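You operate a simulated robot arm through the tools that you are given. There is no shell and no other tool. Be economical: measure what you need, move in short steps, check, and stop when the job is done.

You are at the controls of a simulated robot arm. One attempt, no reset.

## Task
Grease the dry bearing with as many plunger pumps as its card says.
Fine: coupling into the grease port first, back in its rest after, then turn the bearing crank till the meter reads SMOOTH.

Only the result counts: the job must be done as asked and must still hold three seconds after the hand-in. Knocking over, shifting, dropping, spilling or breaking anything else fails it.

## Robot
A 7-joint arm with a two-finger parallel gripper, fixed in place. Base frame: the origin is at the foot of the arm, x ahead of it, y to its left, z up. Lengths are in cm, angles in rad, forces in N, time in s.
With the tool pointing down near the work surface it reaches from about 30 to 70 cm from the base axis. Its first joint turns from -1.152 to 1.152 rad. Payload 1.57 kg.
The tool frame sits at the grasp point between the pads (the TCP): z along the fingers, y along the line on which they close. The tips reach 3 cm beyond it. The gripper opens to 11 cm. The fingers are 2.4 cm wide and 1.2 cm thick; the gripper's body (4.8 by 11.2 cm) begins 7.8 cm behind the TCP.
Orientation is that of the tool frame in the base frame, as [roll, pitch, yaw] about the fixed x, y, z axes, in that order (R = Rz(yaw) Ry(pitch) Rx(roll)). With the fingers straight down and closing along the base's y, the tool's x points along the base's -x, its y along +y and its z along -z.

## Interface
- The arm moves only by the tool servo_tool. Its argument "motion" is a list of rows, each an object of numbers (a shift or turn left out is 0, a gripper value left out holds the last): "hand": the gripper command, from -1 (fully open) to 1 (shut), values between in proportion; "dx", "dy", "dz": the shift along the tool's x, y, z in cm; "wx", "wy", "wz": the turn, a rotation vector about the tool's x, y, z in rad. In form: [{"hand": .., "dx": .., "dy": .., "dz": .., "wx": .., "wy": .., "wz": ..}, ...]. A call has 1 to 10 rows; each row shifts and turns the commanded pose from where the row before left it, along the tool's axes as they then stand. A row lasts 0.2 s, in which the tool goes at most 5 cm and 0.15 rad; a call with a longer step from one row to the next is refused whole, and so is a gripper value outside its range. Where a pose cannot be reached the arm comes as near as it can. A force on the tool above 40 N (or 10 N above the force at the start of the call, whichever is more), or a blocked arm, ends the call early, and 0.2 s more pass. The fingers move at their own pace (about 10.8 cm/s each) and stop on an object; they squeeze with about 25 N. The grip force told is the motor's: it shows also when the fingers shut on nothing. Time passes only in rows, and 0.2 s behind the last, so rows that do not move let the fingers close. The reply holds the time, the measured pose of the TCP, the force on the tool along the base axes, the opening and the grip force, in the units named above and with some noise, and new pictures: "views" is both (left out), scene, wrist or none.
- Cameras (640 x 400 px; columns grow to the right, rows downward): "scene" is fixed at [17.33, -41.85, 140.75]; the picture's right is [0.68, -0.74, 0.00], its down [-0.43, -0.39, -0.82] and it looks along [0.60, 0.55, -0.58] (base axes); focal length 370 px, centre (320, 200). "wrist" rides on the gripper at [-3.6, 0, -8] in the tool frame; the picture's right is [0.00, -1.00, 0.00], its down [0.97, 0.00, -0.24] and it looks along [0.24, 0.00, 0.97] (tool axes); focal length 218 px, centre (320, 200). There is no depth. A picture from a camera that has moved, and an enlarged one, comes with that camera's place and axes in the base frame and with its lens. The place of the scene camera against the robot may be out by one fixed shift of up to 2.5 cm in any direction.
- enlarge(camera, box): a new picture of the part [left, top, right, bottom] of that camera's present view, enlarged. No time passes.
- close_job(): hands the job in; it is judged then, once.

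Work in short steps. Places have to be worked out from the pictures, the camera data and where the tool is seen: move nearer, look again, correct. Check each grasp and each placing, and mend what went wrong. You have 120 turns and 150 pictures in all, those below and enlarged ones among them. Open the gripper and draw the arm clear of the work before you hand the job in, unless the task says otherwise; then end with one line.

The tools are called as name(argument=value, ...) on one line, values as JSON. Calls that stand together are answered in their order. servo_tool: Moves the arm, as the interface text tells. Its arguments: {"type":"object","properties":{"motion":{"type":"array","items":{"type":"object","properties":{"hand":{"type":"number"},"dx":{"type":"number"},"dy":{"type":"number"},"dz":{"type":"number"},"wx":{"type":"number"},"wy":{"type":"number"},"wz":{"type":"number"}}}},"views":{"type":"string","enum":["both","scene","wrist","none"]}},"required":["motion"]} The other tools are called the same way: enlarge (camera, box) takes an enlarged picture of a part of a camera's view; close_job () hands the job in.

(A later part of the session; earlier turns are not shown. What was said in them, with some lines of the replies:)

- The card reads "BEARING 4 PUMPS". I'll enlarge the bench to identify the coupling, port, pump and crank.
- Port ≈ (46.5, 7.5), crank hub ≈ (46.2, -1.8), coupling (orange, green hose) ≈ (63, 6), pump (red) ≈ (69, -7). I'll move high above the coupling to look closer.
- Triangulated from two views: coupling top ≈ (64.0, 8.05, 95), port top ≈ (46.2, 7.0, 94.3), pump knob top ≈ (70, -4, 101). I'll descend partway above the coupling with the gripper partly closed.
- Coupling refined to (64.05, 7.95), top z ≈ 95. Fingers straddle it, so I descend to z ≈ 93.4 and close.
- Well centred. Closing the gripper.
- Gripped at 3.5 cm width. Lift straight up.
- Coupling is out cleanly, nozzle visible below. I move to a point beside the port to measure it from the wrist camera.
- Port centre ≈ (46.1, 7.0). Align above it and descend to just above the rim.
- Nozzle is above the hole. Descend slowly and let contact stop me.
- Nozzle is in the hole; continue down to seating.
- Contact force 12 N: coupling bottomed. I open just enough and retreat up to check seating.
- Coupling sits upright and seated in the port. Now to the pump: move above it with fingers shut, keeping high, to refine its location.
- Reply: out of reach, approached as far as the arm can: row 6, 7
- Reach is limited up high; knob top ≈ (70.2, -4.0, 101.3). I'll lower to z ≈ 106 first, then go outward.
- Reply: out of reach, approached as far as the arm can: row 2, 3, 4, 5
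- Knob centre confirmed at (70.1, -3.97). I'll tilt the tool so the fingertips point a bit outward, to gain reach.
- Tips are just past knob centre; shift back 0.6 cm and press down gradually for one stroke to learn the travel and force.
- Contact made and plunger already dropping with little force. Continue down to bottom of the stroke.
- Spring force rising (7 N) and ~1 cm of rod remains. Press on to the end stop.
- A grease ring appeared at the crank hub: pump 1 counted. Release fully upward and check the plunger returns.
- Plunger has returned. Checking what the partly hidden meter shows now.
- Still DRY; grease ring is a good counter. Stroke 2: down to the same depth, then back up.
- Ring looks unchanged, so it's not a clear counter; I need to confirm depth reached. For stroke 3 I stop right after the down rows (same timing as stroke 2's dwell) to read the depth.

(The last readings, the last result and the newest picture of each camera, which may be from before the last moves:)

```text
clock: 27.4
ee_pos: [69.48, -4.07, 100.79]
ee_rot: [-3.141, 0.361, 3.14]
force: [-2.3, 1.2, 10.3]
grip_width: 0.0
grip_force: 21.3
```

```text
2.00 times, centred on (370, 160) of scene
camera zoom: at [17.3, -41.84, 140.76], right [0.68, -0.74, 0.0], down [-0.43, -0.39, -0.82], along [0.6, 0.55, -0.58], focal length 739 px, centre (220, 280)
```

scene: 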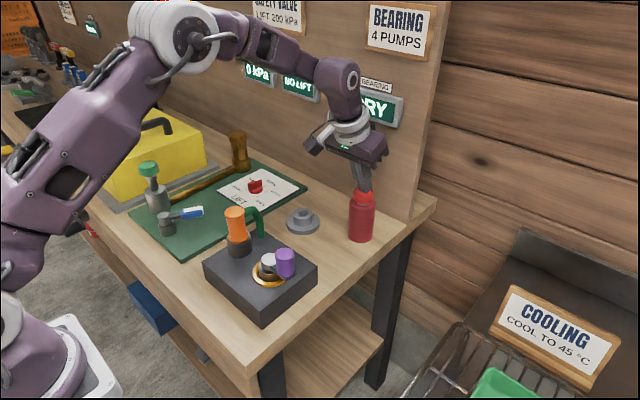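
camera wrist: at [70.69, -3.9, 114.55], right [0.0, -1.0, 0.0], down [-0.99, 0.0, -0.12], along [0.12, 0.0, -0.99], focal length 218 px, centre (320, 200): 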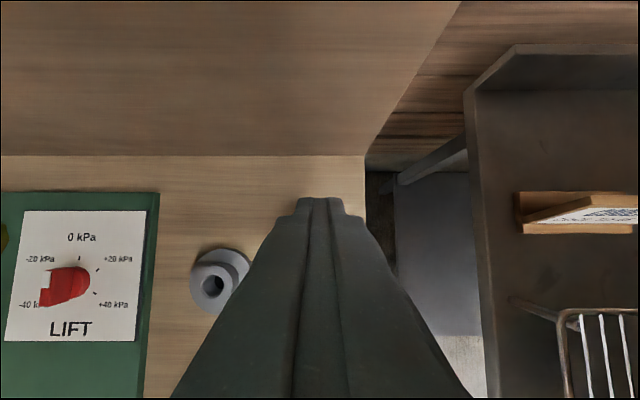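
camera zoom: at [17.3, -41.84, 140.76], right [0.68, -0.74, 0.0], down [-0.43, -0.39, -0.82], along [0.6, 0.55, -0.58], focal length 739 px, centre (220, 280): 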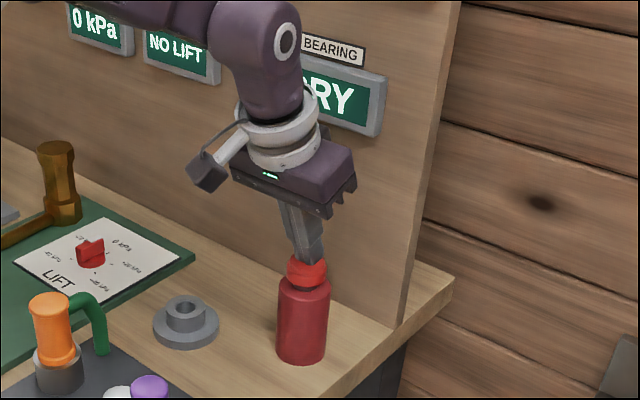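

Depth 100.8 is reached with that timing, so stroke 2 counted equally; this is stroke 3. Release, then do stroke 4 fully.

servo_tool(motion=[{}, {"dx": -0.37, "dz": -1.0}, {"dx": -0.37, "dz": -1.0}, {"dx": -0.37, "dz": -1.0}, {"dx": -0.45, "dz": -1.2}, {}, {}], views="none")

servo_tool(motion=[{"dx": 0.37, "dz": 1.0}, {"dx": 0.37, "dz": 1.0}, {"dx": 0.37, "dz": 1.0}, {"dx": 0.45, "dz": 1.2}, {}], views="none")

servo_tool(motion=[{"dx": -0.37, "dz": -1.0}, {"dx": -0.37, "dz": -1.0}, {"dx": -0.37, "dz": -1.0}, {"dx": -0.45, "dz": -1.2}, {"dx": -0.3, "dz": -0.9}, {}], views="scene")

```text
clock: 29.0
ee_pos: [69.48, -4.04, 105.24]
ee_rot: [3.141, 0.36, 3.14]
force: [0.1, 0.8, 0.3]
grip_width: 0.01
grip_force: 21.4
```

```text
clock: 30.2
ee_pos: [69.54, -4.09, 100.83]
ee_rot: [3.141, 0.364, 3.14]
force: [-1.5, -2.6, 11.8]
grip_width: 0.0
grip_force: 21.4
```

```text
clock: 31.6
ee_pos: [69.42, -3.88, 106.2]
ee_rot: [-3.141, 0.359, 3.141]
force: [0.2, 0.0, -0.2]
grip_width: 0.01
grip_force: 21.7
```

scene: 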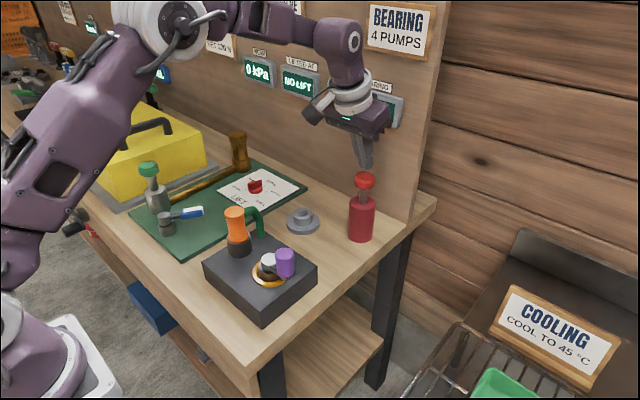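

Four full strokes done. Retreat from the pump, straighten the tool, and go above the coupling in the port.

servo_tool(motion=[{"dx": 1.87, "dz": -0.7}, {"dx": 1.87, "dz": -0.7}, {"dx": 1.87, "dz": -0.7}, {"wy": 0.12}, {"wy": 0.12}, {"wy": 0.12}, {"dx": 4, "dy": 2.5, "dz": -1}, {"dx": 4, "dy": 2.5, "dz": -1}, {}], views="none")

servo_tool(motion=[{"hand": -0.2, "dx": 3.5, "dy": 2.0, "dz": -1}, {"dx": 3, "dy": 2}, {"dx": 2, "dy": 1.5}, {}, {}], views="both")

```text
clock: 33.6
ee_pos: [55.48, 0.96, 108.14]
ee_rot: [-3.141, 0.0, 3.14]
force: [-0.8, 0.1, -0.4]
grip_width: 0.0
grip_force: 21.4
```

```text
clock: 34.8
ee_pos: [46.99, 6.61, 109.09]
ee_rot: [-3.141, 0.0, 3.14]
force: [-0.5, 0.5, 0.3]
grip_width: 6.61
grip_force: 0.1
camera wrist: at [50.58, 6.63, 117.11], right [0.0, -1.0, 0.0], down [-0.97, 0.0, 0.24], along [-0.24, 0.0, -0.97], focal length 218 px, centre (320, 200)
```

scene: 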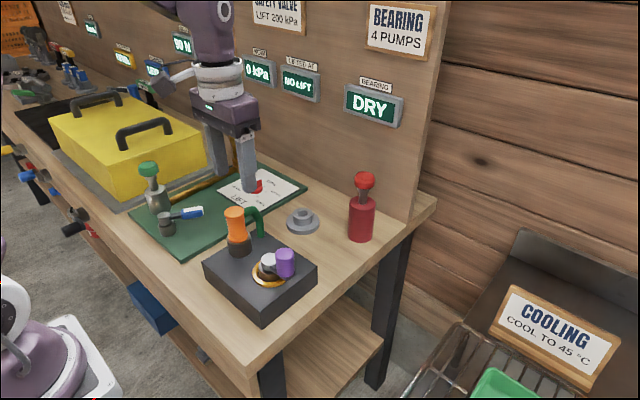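
wrist: 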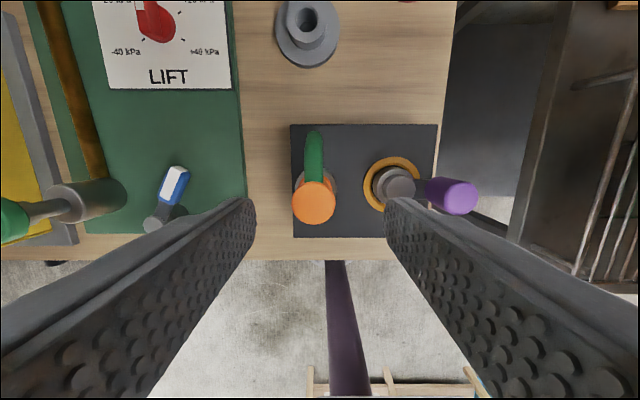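

Coupling centre ≈ (46.15, 7.05). Align, descend to z ≈ 98.1, grip.

servo_tool(motion=[{"dx": 0.87, "dy": 0.45}, {"dz": 3}, {"dz": 3}, {"dz": 3}, {"dz": 2}, {}], views="wrist")

```text
clock: 36.2
ee_pos: [46.17, 6.95, 98.1]
ee_rot: [3.141, 0.001, 3.141]
force: [0.4, -0.1, -0.2]
grip_width: 6.63
grip_force: 0.1
camera wrist: at [49.67, 7.01, 106.09], right [0.0, -1.0, 0.0], down [-0.97, 0.0, 0.24], along [-0.24, 0.0, -0.97], focal length 218 px, centre (320, 200)
```

wrist: 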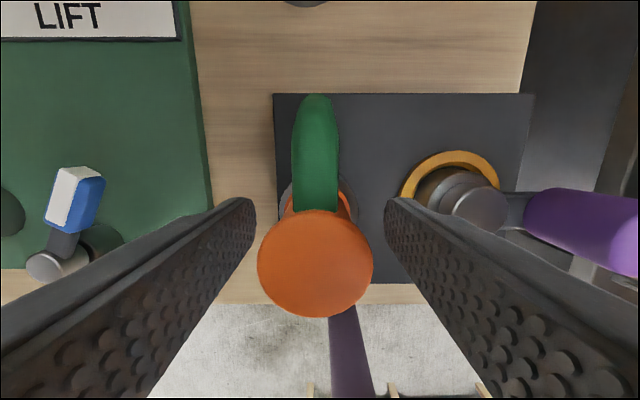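

Coupling is ~0.13 cm to the +y; nudge and close.

servo_tool(motion=[{"dy": 0.12}, {"hand": 1}, {}, {}, {}], views="none")

servo_tool(motion=[{"dz": -0.5}, {"dz": -1}, {"dz": -1.5}, {"dz": -2.5}, {"dz": -2.5}, {}], views="both")

```text
clock: 37.4
ee_pos: [46.19, 7.15, 98.18]
ee_rot: [-3.14, 0.0, 3.14]
force: [-0.6, -0.6, 0.5]
grip_width: 3.5
grip_force: 24.6
```

```text
clock: 38.8
ee_pos: [46.12, 7.15, 106.17]
ee_rot: [-3.141, 0.0, 3.141]
force: [0.4, 0.7, -2.1]
grip_width: 3.54
grip_force: 24.9
camera wrist: at [49.69, 7.11, 114.14], right [0.0, -1.0, 0.0], down [-0.97, 0.0, 0.24], along [-0.24, 0.0, -0.97], focal length 218 px, centre (320, 200)
```

scene: 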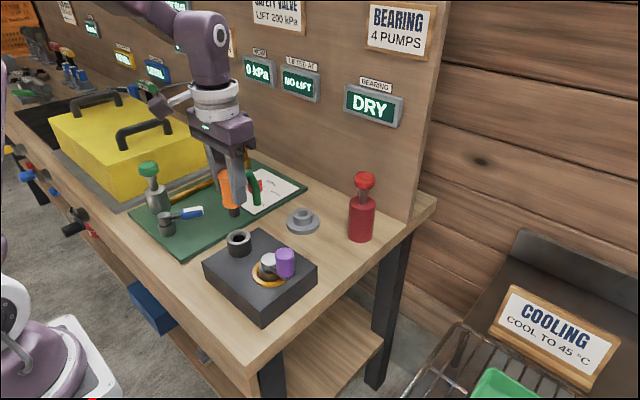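
wrist: 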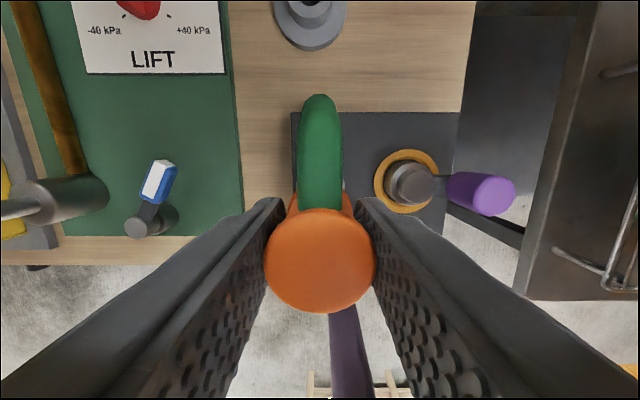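

Coupling lifted cleanly. Carry it back over its rest at (64.07, 7.97).

servo_tool(motion=[{"dx": -3, "dy": 0.2}, {"dx": -4, "dy": 0.2}, {"dx": -4, "dy": 0.2}, {"dx": -4, "dy": 0.23}, {"dx": -2.95}, {}, {}], views="none")

servo_tool(motion=[{"dz": 3}, {"dz": 2.5}, {"dz": 2.5}, {}, {}], views="both")

enlarge(camera="scene", box=[250, 120, 370, 250])

```text
clock: 40.4
ee_pos: [64.24, 7.92, 106.14]
ee_rot: [3.14, -0.001, 3.141]
force: [0.3, -0.7, -1.3]
grip_width: 3.5
grip_force: 25.0
```

```text
clock: 41.6
ee_pos: [64.05, 7.87, 98.12]
ee_rot: [3.141, 0.001, 3.14]
force: [0.3, 0.2, -1.5]
grip_width: 3.51
grip_force: 25.2
camera wrist: at [67.67, 7.89, 106.11], right [0.0, -1.0, 0.0], down [-0.97, 0.0, 0.24], along [-0.24, 0.0, -0.97], focal length 218 px, centre (320, 200)
```

scene: 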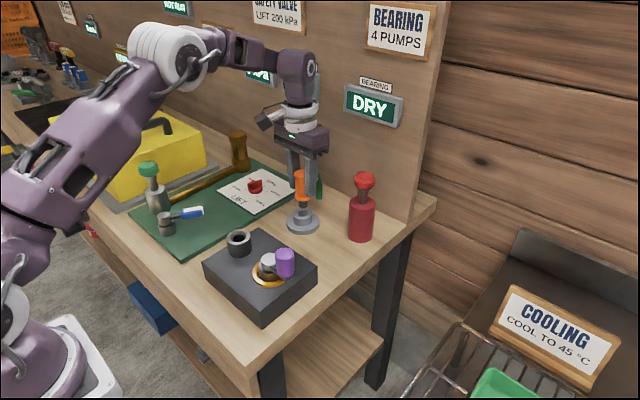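
wrist: 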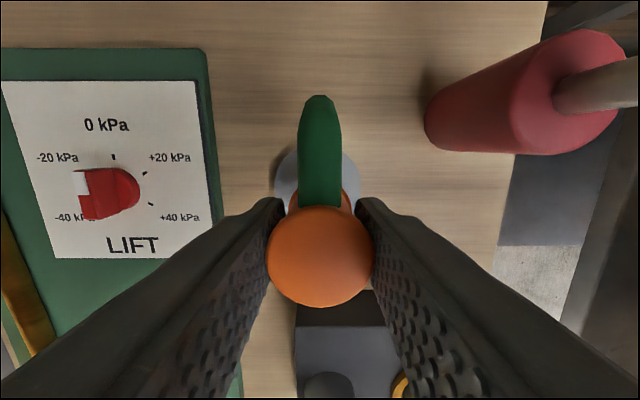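

```text
3.08 times, centred on (310, 185) of scene
camera zoom: at [17.33, -41.85, 140.75], right [0.68, -0.74, 0.0], down [-0.43, -0.39, -0.82], along [0.6, 0.55, -0.58], focal length 1138 px, centre (351, 246)
```

zoom: 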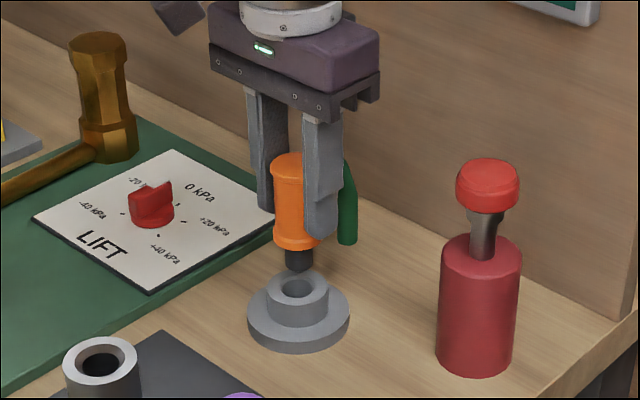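

enlarge(camera="wrist", box=[250, 90, 390, 220])

```text
3.08 times, centred on (320, 155) of wrist
camera zoom: at [67.67, 7.89, 106.11], right [0.0, -1.0, 0.0], down [-0.97, 0.0, 0.24], along [-0.24, 0.0, -0.97], focal length 672 px, centre (320, 338)
```

zoom: 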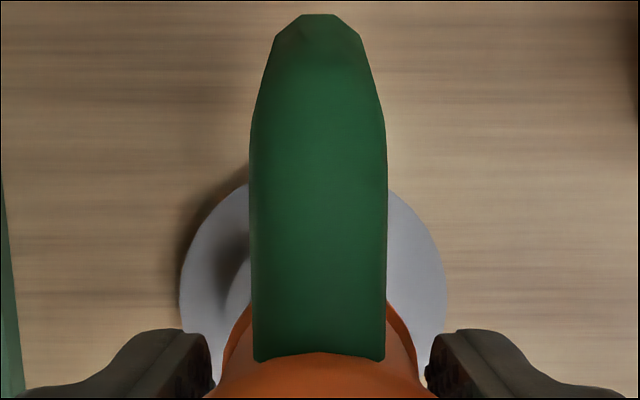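

Rest disc is ~0.17 cm toward +y; correct, then descend slowly.

servo_tool(motion=[{"dy": 0.14}, {"dz": 1}, {"dz": 1}, {"dz": 0.7}, {"dz": 0.7}, {}], views="scene")

enlarge(camera="scene", box=[250, 120, 370, 250])

```text
clock: 43.0
ee_pos: [63.99, 8.03, 94.8]
ee_rot: [3.14, 0.0, -3.141]
force: [-0.1, 0.0, -1.5]
grip_width: 3.54
grip_force: 25.3
```

scene: 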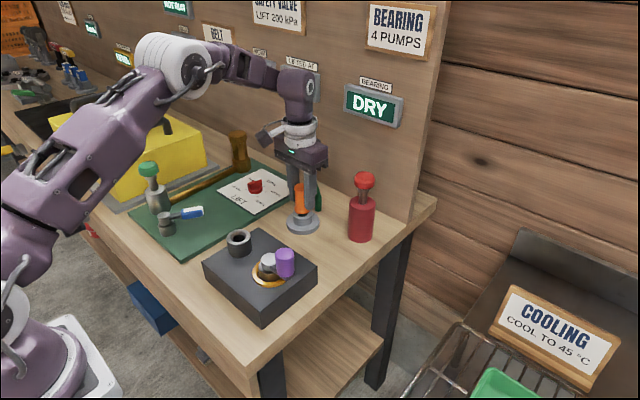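

```text
3.08 times, centred on (310, 185) of scene
camera zoom: at [17.33, -41.84, 140.75], right [0.68, -0.74, 0.0], down [-0.43, -0.39, -0.82], along [0.6, 0.55, -0.58], focal length 1138 px, centre (351, 246)
```

zoom: 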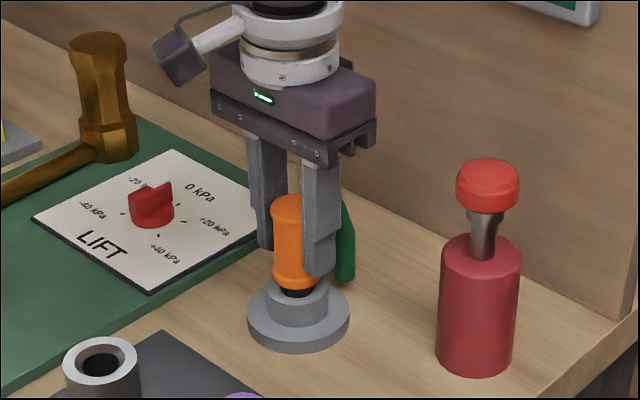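

Nozzle entering; continue to seating with small steps.

servo_tool(motion=[{"dz": 0.4}, {"dz": 0.4}, {"dz": 0.3}, {"dz": 0.2}, {"dz": 0.1}, {}], views="scene")

enlarge(camera="scene", box=[250, 120, 370, 250])

```text
clock: 44.4
ee_pos: [64.04, 8.06, 93.38]
ee_rot: [3.141, 0.004, 3.14]
force: [1.1, -0.6, 20.4]
grip_width: 3.5
grip_force: 25.4
```

scene: 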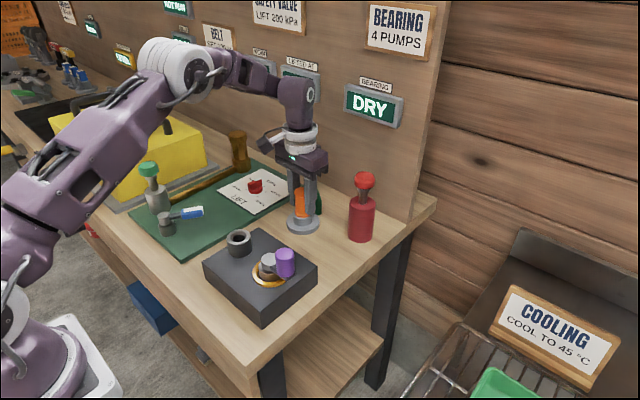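

```text
3.08 times, centred on (310, 185) of scene
camera zoom: at [17.29, -41.85, 140.76], right [0.68, -0.74, 0.0], down [-0.43, -0.39, -0.82], along [0.6, 0.55, -0.58], focal length 1138 px, centre (351, 246)
```

zoom: 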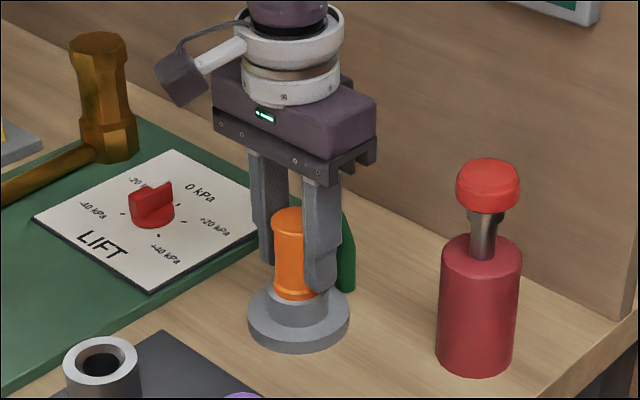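

Seated with 20 N contact. Ease up 0.1, release gently, and rise clear.

servo_tool(motion=[{"dz": -0.15}, {"hand": 0.1}, {}, {}, {"hand": -0.3}, {}, {"dz": -2}, {"dz": -4}, {"dz": -4}, {}], views="both")

enlarge(camera="scene", box=[200, 140, 360, 300])

```text
clock: 46.6
ee_pos: [64.01, 8.02, 103.47]
ee_rot: [3.14, -0.001, 3.139]
force: [0.3, 0.0, 0.1]
grip_width: 7.15
grip_force: 0.1
camera wrist: at [67.67, 8.16, 111.47], right [0.0, -1.0, 0.0], down [-0.97, 0.0, 0.24], along [-0.24, 0.0, -0.97], focal length 218 px, centre (320, 200)
```

scene: 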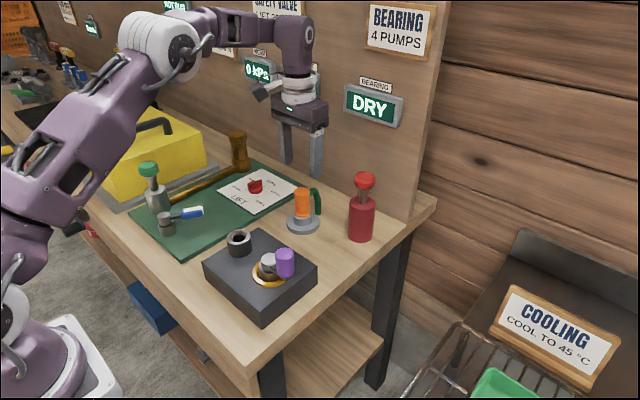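
wrist: 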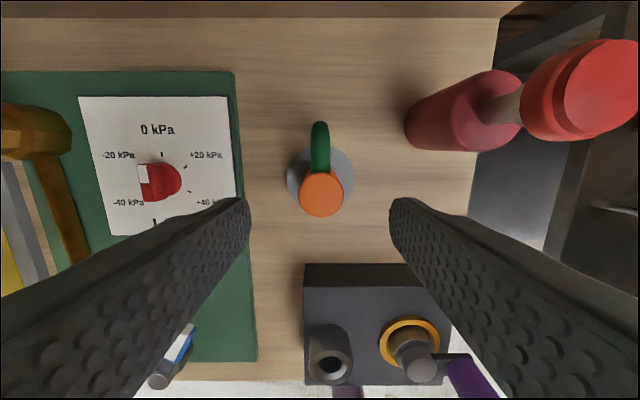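

```text
2.50 times, centred on (280, 220) of scene
camera zoom: at [17.33, -41.85, 140.75], right [0.68, -0.74, 0.0], down [-0.43, -0.39, -0.82], along [0.6, 0.55, -0.58], focal length 924 px, centre (420, 150)
```

zoom: 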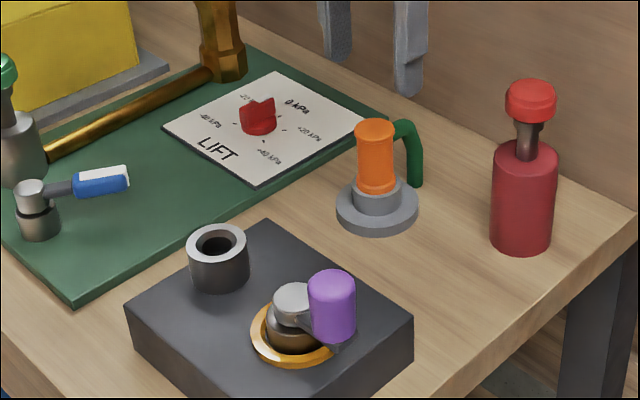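

Coupling is back in its rest as at the start. Crank: hub ≈ (46.0, -1.87, top 94.4), knob ≈ (46.05, -5.87, top 98.4), radius ≈ 4 cm. Move above the knob and look.

servo_tool(motion=[{"hand": 0, "dz": -4}, {"dx": 3.6, "dy": -2.8}, {"dx": 3.6, "dy": -2.8}, {"dx": 3.6, "dy": -2.8}, {"dx": 3.6, "dy": -2.8}, {"dx": 3.6, "dy": -2.7}, {}, {}], views="wrist")

enlarge(camera="wrist", box=[220, 100, 420, 240])

```text
clock: 48.4
ee_pos: [46.09, -5.86, 107.43]
ee_rot: [-3.141, 0.001, -3.14]
force: [0.2, 0.5, 0.3]
grip_width: 5.5
grip_force: 0.0
camera wrist: at [49.61, -5.79, 115.4], right [0.0, -1.0, 0.0], down [-0.97, 0.0, 0.24], along [-0.24, 0.0, -0.97], focal length 218 px, centre (320, 200)
```

wrist: 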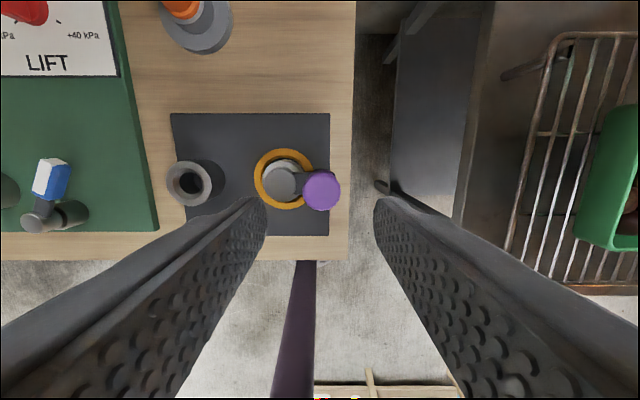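

```text
2.86 times, centred on (320, 170) of wrist
camera zoom: at [49.61, -5.79, 115.4], right [0.0, -1.0, 0.0], down [-0.97, 0.0, 0.24], along [-0.24, 0.0, -0.97], focal length 624 px, centre (320, 286)
```

zoom: 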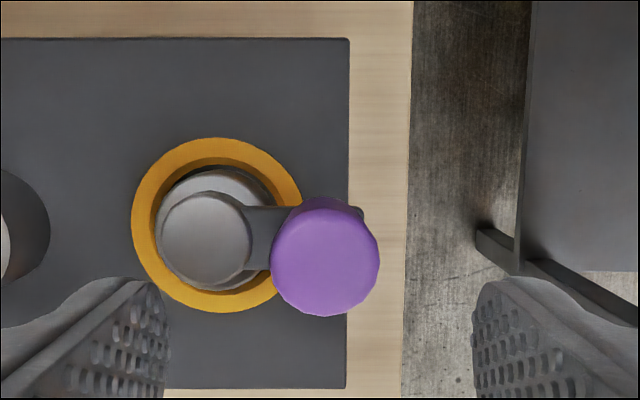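

Hub ≈ (46.1, -1.88), knob ≈ (46.07, -5.95), r ≈ 4.07. Descend so tips stay above the hub cap (z ≈ 98.2) and grip.

servo_tool(motion=[{"dy": -0.1, "dz": 3}, {"dz": 3}, {"dz": 3.1}, {}, {"hand": 1}, {}, {}], views="both")

```text
clock: 50.0
ee_pos: [46.2, -6.03, 98.46]
ee_rot: [3.142, 0.0, 3.14]
force: [1.1, -1.6, -11.9]
grip_width: 3.09
grip_force: 40.1
camera wrist: at [49.66, -5.91, 106.32], right [0.0, -1.0, 0.0], down [-0.97, 0.0, 0.24], along [-0.24, 0.0, -0.97], focal length 218 px, centre (320, 200)
```

scene: 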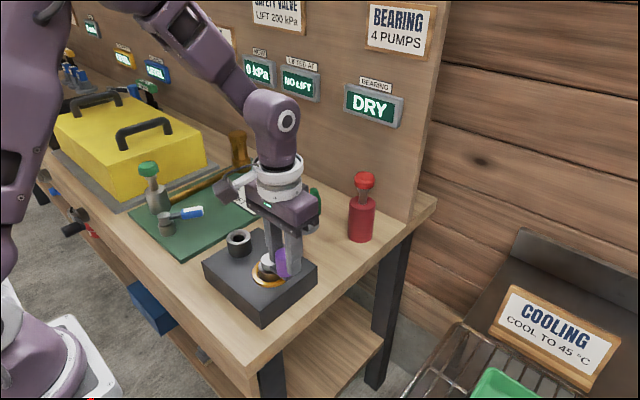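
wrist: 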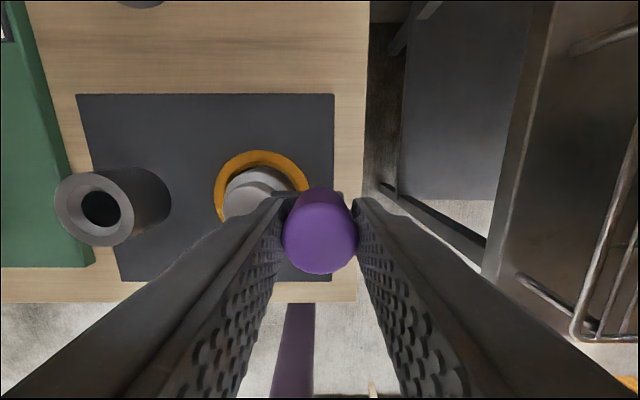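

Knob gripped (3.1 cm). Start turning counter-clockwise about the hub in small arc steps and watch forces.

servo_tool(motion=[{}, {"dx": -0.707, "dy": 0.062}, {"dx": -0.685, "dy": 0.183}, {"dx": -0.643, "dy": 0.3}], views="scene")

```text
clock: 50.9
ee_pos: [47.19, -5.98, 98.35]
ee_rot: [-3.137, -0.014, 3.137]
force: [-6.8, -2.2, 10.8]
grip_width: 3.11
grip_force: 40.8
stopped in row 4: the force on the tool passed its limit (the readings are from after the stop); the commanded pose is now the measured one
```

scene: 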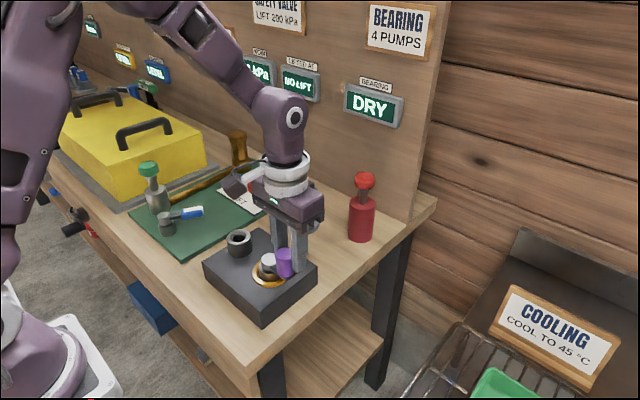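

enlarge(camera="scene", box=[190, 180, 350, 320])

enlarge(camera="wrist", box=[180, 100, 420, 300])

```text
2.86 times, centred on (270, 250) of scene
camera zoom: at [17.3, -41.85, 140.76], right [0.68, -0.74, 0.0], down [-0.43, -0.39, -0.82], along [0.6, 0.55, -0.58], focal length 1056 px, centre (463, 57)
```

zoom: 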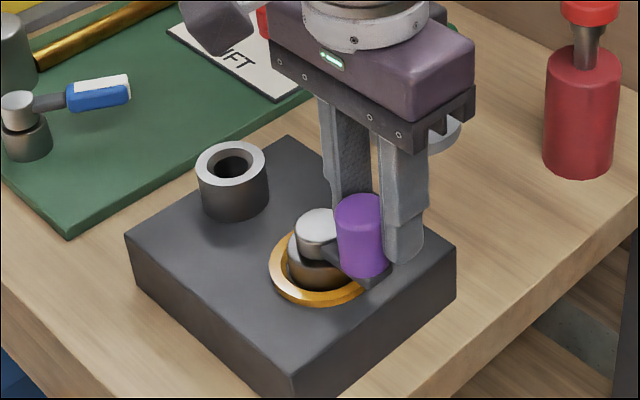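

```text
2.00 times, centred on (300, 200) of wrist
camera zoom: at [50.88, -5.9, 106.26], right [0.0, -1.0, 0.0], down [-0.97, 0.01, 0.25], along [-0.25, 0.0, -0.97], focal length 436 px, centre (360, 200)
```

zoom: 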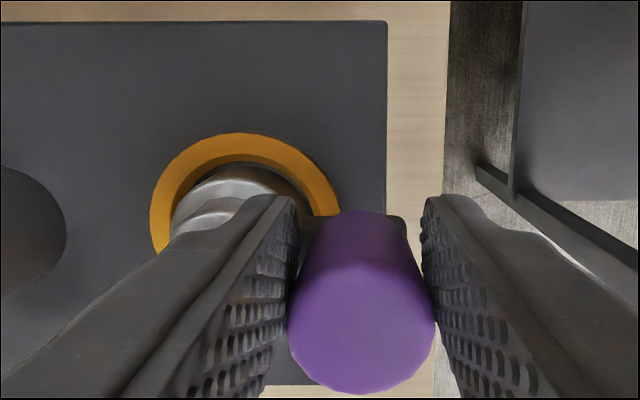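

The fingers slid off along the knob instead of turning it: that direction seems stiff or blocked. Reopen, recentre on the knob, regrip and try gently the other way.

servo_tool(motion=[{"hand": 0.2}, {}, {}, {"dx": 1.1, "dy": 0.02}, {}, {}], views="wrist")

enlarge(camera="wrist", box=[180, 100, 420, 300])

```text
clock: 52.3
ee_pos: [45.98, -5.93, 98.29]
ee_rot: [-3.137, -0.01, 3.139]
force: [0.9, 0.2, -0.1]
grip_width: 4.39
grip_force: 0.1
camera wrist: at [49.85, -5.84, 106.25], right [0.0, -1.0, 0.0], down [-0.97, 0.0, 0.25], along [-0.25, 0.0, -0.97], focal length 218 px, centre (320, 200)
```

wrist: 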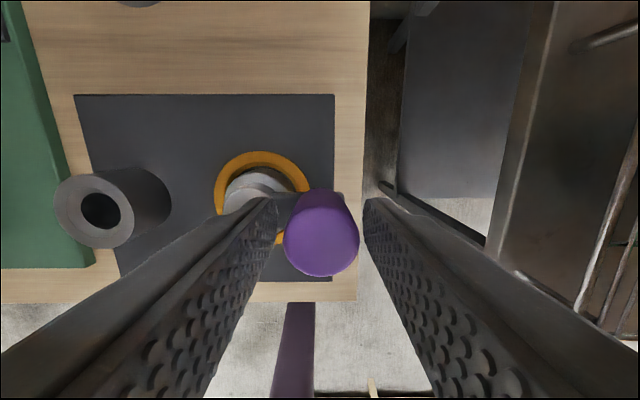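

```text
2.00 times, centred on (300, 200) of wrist
camera zoom: at [49.85, -5.84, 106.25], right [0.0, -1.0, 0.0], down [-0.97, 0.0, 0.25], along [-0.25, 0.0, -0.97], focal length 436 px, centre (360, 200)
```

zoom: 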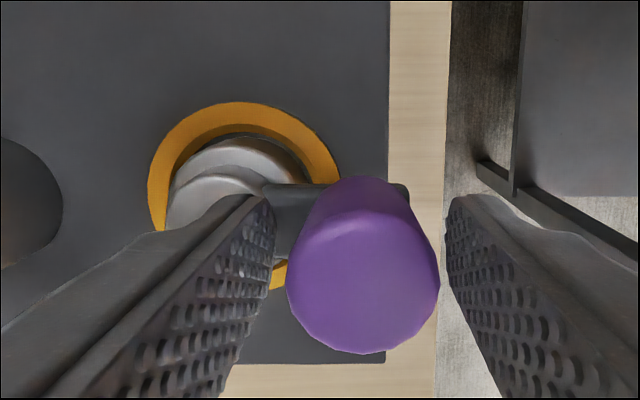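

Knob is where it was. Regrip and nudge clockwise (toward -x) slowly.

servo_tool(motion=[{"hand": 1}, {}, {}, {"dx": 0.25, "dy": 0.0}, {"dx": 0.25, "dy": 0.02}, {"dx": 0.25, "dy": 0.04}, {"dx": 0.25, "dy": 0.05}], views="wrist")

enlarge(camera="wrist", box=[180, 100, 420, 300])

```text
clock: 53.9
ee_pos: [45.17, -5.84, 98.38]
ee_rot: [-3.138, -0.011, 3.136]
force: [10.2, -18.7, -0.9]
grip_width: 3.1
grip_force: 39.8
camera wrist: at [48.88, -5.82, 106.26], right [-0.01, -1.0, 0.0], down [-0.97, 0.01, 0.25], along [-0.25, 0.0, -0.97], focal length 218 px, centre (320, 200)
```

wrist: 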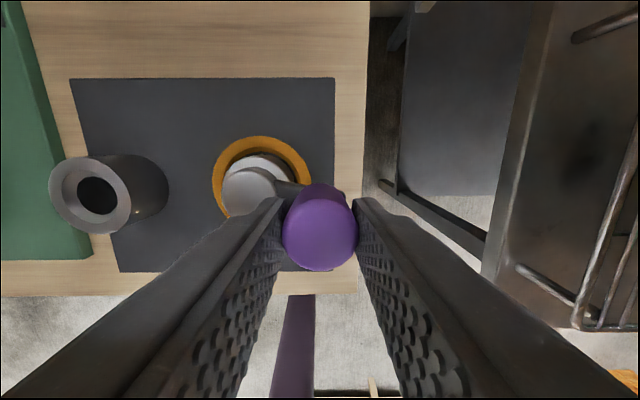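

```text
2.00 times, centred on (300, 200) of wrist
camera zoom: at [48.88, -5.82, 106.26], right [-0.01, -1.0, 0.0], down [-0.97, 0.01, 0.25], along [-0.25, 0.0, -0.97], focal length 436 px, centre (360, 200)
```

zoom: 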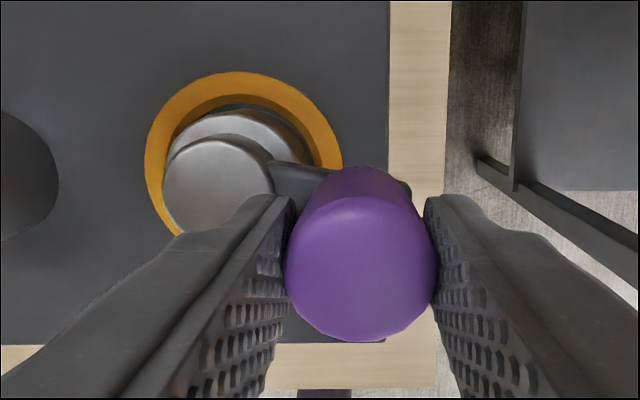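

It turns clockwise with ~10 N. I'll relieve the radial load slightly, align the tool yaw with the crank, and continue clockwise with the tool rotating along.

servo_tool(motion=[{"dy": -0.1, "wz": 0.115}, {"wz": 0.115}, {"dx": 0.409, "dy": 0.02, "wz": 0.1}, {"dx": 0.409, "dy": 0.02, "wz": 0.1}, {"dx": 0.409, "dy": 0.02, "wz": 0.1}, {"dx": 0.409, "dy": 0.02, "wz": 0.1}, {}], views="wrist")

```text
clock: 55.5
ee_pos: [43.64, -5.35, 98.28]
ee_rot: [-3.135, -0.007, 2.504]
force: [-3.2, -9.7, -10.0]
grip_width: 3.11
grip_force: 40.2
camera wrist: at [46.67, -7.28, 106.25], right [-0.59, -0.8, 0.01], down [-0.78, 0.58, 0.25], along [-0.2, 0.14, -0.97], focal length 218 px, centre (320, 200)
```

wrist: 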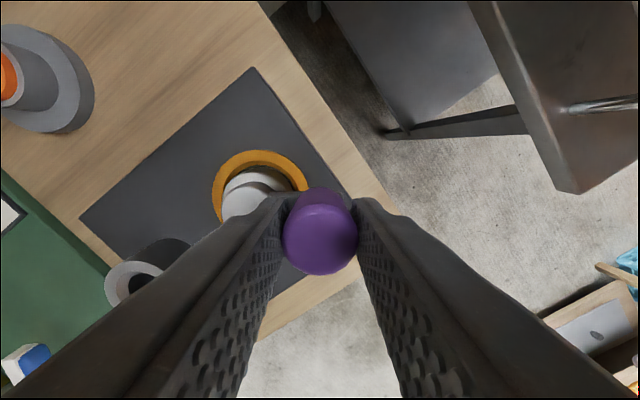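

Turning well. Continue clockwise faster, 1.35 rad.

servo_tool(motion=[{"dx": 0.61, "dy": 0.0, "wz": 0.148}, {"dx": 0.61, "dy": 0.045, "wz": 0.148}, {"dx": 0.61, "dy": 0.045, "wz": 0.148}, {"dx": 0.61, "dy": 0.045, "wz": 0.148}, {"dx": 0.61, "dy": 0.045, "wz": 0.148}, {"dx": 0.61, "dy": 0.045, "wz": 0.148}, {"dx": 0.61, "dy": 0.045, "wz": 0.148}, {"dx": 0.61, "dy": 0.045, "wz": 0.148}, {"dx": 0.61, "dy": 0.045, "wz": 0.148}, {}], views="both")

```text
clock: 57.7
ee_pos: [42.31, -0.43, 98.3]
ee_rot: [-3.135, 0.006, 1.172]
force: [7.2, -11.2, 10.4]
grip_width: 3.1
grip_force: 39.8
camera wrist: at [41.0, -3.61, 106.39], right [-0.92, 0.39, 0.01], down [0.38, 0.9, 0.23], along [0.08, 0.22, -0.97], focal length 218 px, centre (320, 200)
```

scene: 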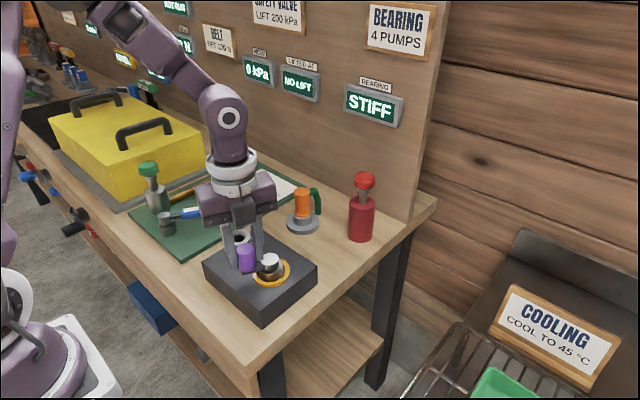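
wrist: 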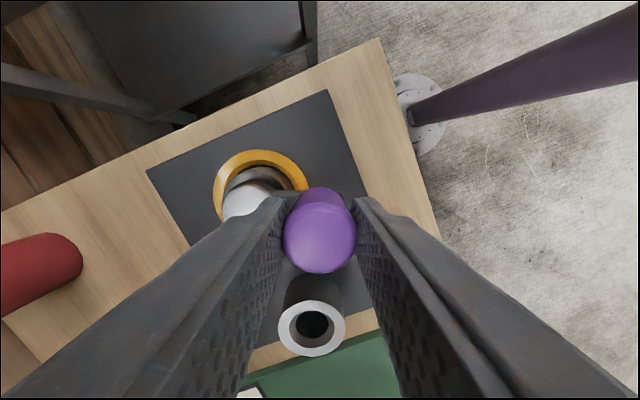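

The meter now reads STIFF — progress. Continue clockwise.

servo_tool(motion=[{"dx": 0.61, "dy": 0.045, "wz": 0.148}, {"dx": 0.61, "dy": 0.045, "wz": 0.148}, {"dx": 0.61, "dy": 0.045, "wz": 0.148}, {"dx": 0.61, "dy": 0.045, "wz": 0.148}, {"dx": 0.61, "dy": 0.045, "wz": 0.148}, {"dx": 0.61, "dy": 0.045, "wz": 0.148}, {"dx": 0.61, "dy": 0.045, "wz": 0.148}, {"dx": 0.61, "dy": 0.045, "wz": 0.148}, {}], views="scene")

```text
clock: 59.7
ee_pos: [45.97, 1.95, 98.38]
ee_rot: [3.135, 0.012, -0.01]
force: [-2.0, -31.1, 14.8]
grip_width: 3.11
grip_force: 40.6
```

scene: 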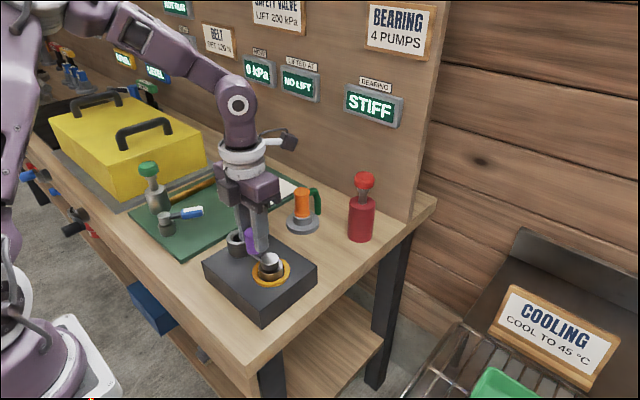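

Half a turn done; radial pull of 31 N shows I'm ~0.2 cm too far out here. Correct inward and continue with r ≈ 3.97.

servo_tool(motion=[{"dy": 0.2}, {"dx": 0.585, "dy": 0.06, "wz": 0.148}, {"dx": 0.585, "dy": 0.043, "wz": 0.148}, {"dx": 0.585, "dy": 0.043, "wz": 0.148}, {"dx": 0.585, "dy": 0.043, "wz": 0.148}, {"dx": 0.585, "dy": 0.043, "wz": 0.148}, {"dx": 0.585, "dy": 0.043, "wz": 0.148}, {}], views="scene")

```text
clock: 61.5
ee_pos: [48.76, 0.78, 98.3]
ee_rot: [3.131, 0.003, -0.798]
force: [-11.8, -1.0, 8.6]
grip_width: 3.08
grip_force: 40.4
out of reach, approached as far as the arm can: row 7
```

scene: 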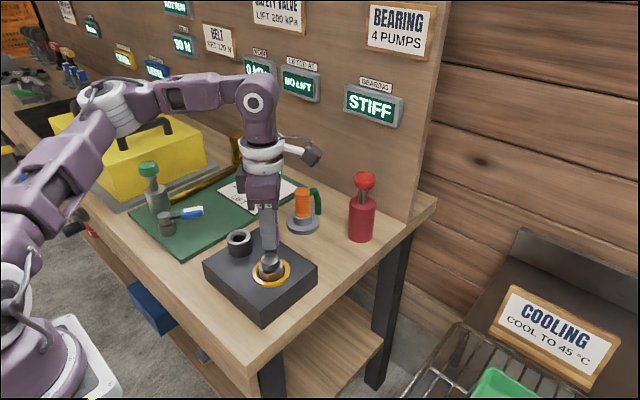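

Wrist limit reached (crank ≈ 220° turned). Release, rise, unwind the wrist by π, and regrip.

servo_tool(motion=[{"hand": 0}, {}, {"dz": -2}, {"dz": -2.5}, {"wz": -0.15}, {"wz": -0.15}, {"wz": -0.15}, {"wz": -0.15}, {"wz": -0.15}, {"wz": -0.15}], views="none")

servo_tool(motion=[{"wz": -0.15}, {"wz": -0.15}, {"wz": -0.15}, {"wz": -0.15}, {"wz": -0.15}, {"wz": -0.15}, {"wz": -0.15}, {"wz": -0.15}, {"wz": -0.15}], views="none")

servo_tool(motion=[{"wz": -0.15}, {"wz": -0.15}, {"wz": -0.15}, {"wz": -0.15}, {"wz": -0.15}, {"wz": -0.14}, {}], views="both")

```text
clock: 63.7
ee_pos: [48.96, 0.79, 102.86]
ee_rot: [3.139, 0.01, 0.105]
force: [-0.8, 0.0, 0.3]
grip_width: 5.49
grip_force: 0.0
```

```text
clock: 65.7
ee_pos: [48.98, 0.84, 102.81]
ee_rot: [-3.129, 0.006, 1.453]
force: [0.3, -0.5, -0.1]
grip_width: 5.47
grip_force: 0.1
```

```text
clock: 67.3
ee_pos: [48.92, 0.73, 102.71]
ee_rot: [-3.132, -0.004, 2.342]
force: [0.2, 0.7, -0.3]
grip_width: 5.51
grip_force: 0.0
camera wrist: at [51.51, -1.64, 110.71], right [-0.72, -0.7, 0.01], down [-0.67, 0.7, 0.25], along [-0.18, 0.17, -0.97], focal length 218 px, centre (320, 200)
```

scene: 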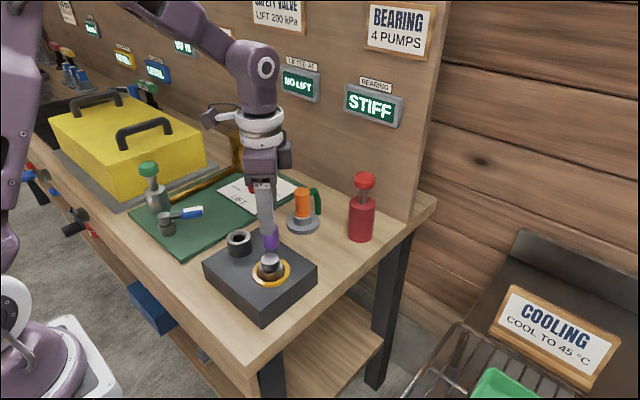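
wrist: 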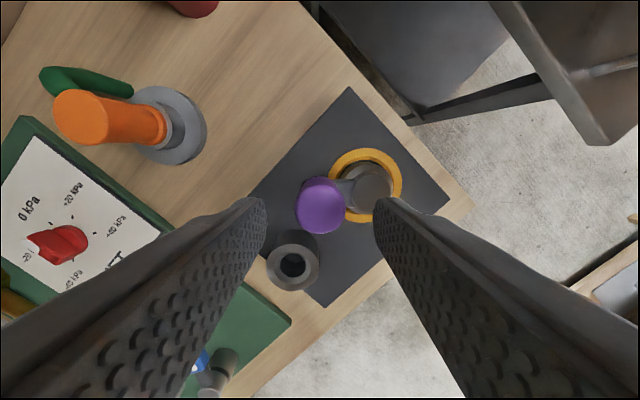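

Knob is centred between the fingers. Lower, grip, and continue clockwise (now -dx, -dy in tool frame).

servo_tool(motion=[{"dx": -0.15, "dz": 2.2}, {"dz": 2.2}, {}, {"hand": 1}, {}, {}], views="none")

servo_tool(motion=[{"dx": -0.585, "dy": -0.043, "wz": 0.148}, {"dx": -0.585, "dy": -0.043, "wz": 0.148}, {"dx": -0.585, "dy": -0.043, "wz": 0.148}, {"dx": -0.585, "dy": -0.043, "wz": 0.148}, {"dx": -0.585, "dy": -0.043, "wz": 0.148}, {"dx": -0.585, "dy": -0.043, "wz": 0.148}, {}], views="scene")

```text
clock: 68.7
ee_pos: [48.96, 0.67, 98.31]
ee_rot: [-3.131, -0.005, 2.343]
force: [-1.5, -3.1, -7.3]
grip_width: 3.1
grip_force: 40.1
```

```text
clock: 70.3
ee_pos: [49.92, -2.37, 98.44]
ee_rot: [-3.131, 0.004, 1.45]
force: [-20.5, 0.9, -4.6]
grip_width: 3.09
grip_force: 39.9
```

scene: 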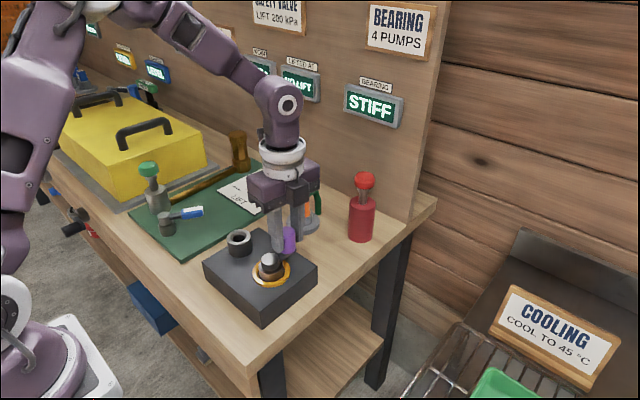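

Radial -20 N; correct 0.15 inward and keep going.

servo_tool(motion=[{"dx": -0.585, "dy": -0.2, "wz": 0.148}, {"dx": -0.585, "dy": -0.043, "wz": 0.148}, {"dx": -0.585, "dy": -0.043, "wz": 0.148}, {"dx": -0.585, "dy": -0.043, "wz": 0.148}, {"dx": -0.585, "dy": -0.043, "wz": 0.148}, {"dx": -0.585, "dy": -0.043, "wz": 0.148}, {"dx": -0.585, "dy": -0.043, "wz": 0.148}, {}], views="scene")

```text
clock: 72.1
ee_pos: [47.69, -5.74, 98.52]
ee_rot: [-3.141, 0.011, 0.415]
force: [6.0, 4.4, -21.2]
grip_width: 3.06
grip_force: 39.3
```

scene: 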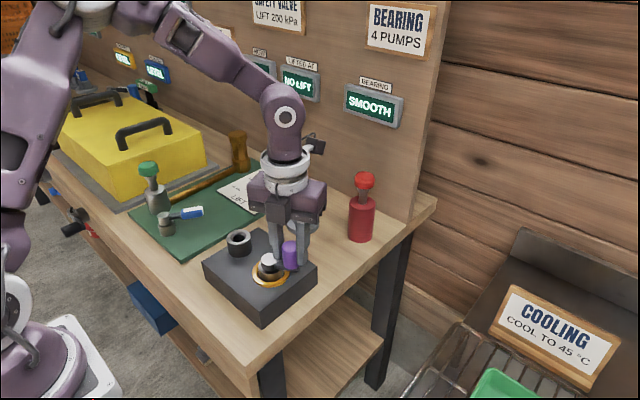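

The meter reads SMOOTH. Open and rise straight up, clear of the work.

servo_tool(motion=[{"hand": 0}, {}, {}, {"dz": -2}, {"dz": -4}, {"dz": -4}, {"dz": -3}, {"hand": -1}, {}], views="both")

enlarge(camera="scene", box=[200, 60, 440, 310])

```text
clock: 74.1
ee_pos: [47.75, -5.58, 111.42]
ee_rot: [-3.14, 0.01, 0.416]
force: [0.6, 0.0, -0.5]
grip_width: 11.03
grip_force: 0.0
camera wrist: at [44.57, -6.92, 119.49], right [-0.41, 0.91, 0.0], down [0.89, 0.39, 0.23], along [0.21, 0.09, -0.97], focal length 218 px, centre (320, 200)
```

scene: 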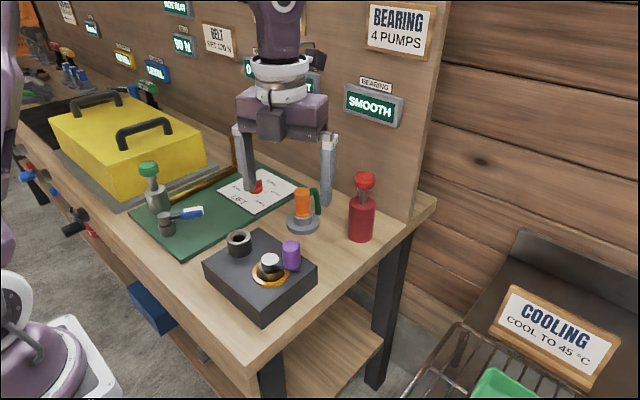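
wrist: 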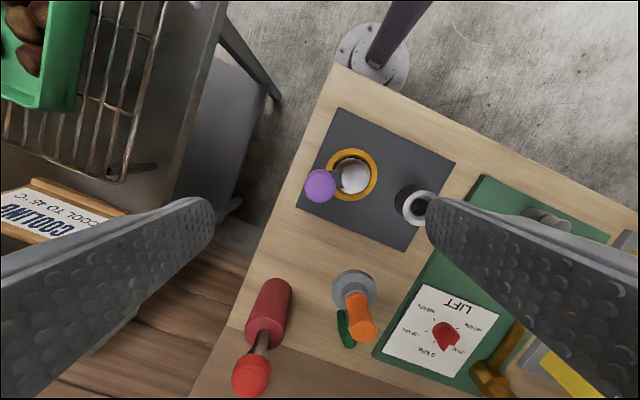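

```text
1.60 times, centred on (320, 185) of scene
camera zoom: at [17.33, -41.85, 140.75], right [0.68, -0.74, 0.0], down [-0.43, -0.39, -0.82], along [0.6, 0.55, -0.58], focal length 592 px, centre (320, 224)
```

zoom: 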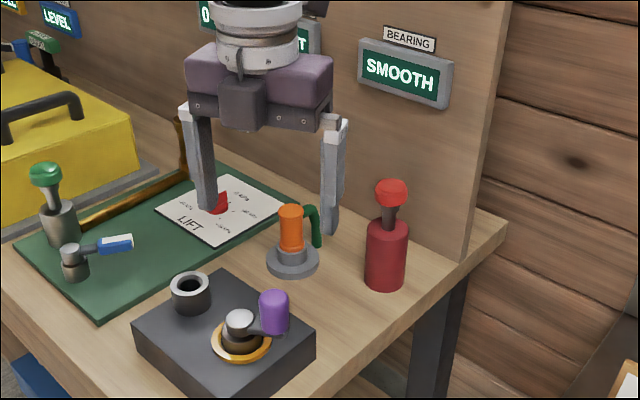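

Meter holds SMOOTH, the coupling is in its rest, the pump is upright, and the arm is open and clear. Handing in.

close_job()

```text
The job is handed in.
```

The bearing got 4 pump strokes as its card says, the coupling is back in its rest, and the bearing crank is turned until the meter reads SMOOTH; there was no pump counter to confirm the count, but each stroke went to the same depth.
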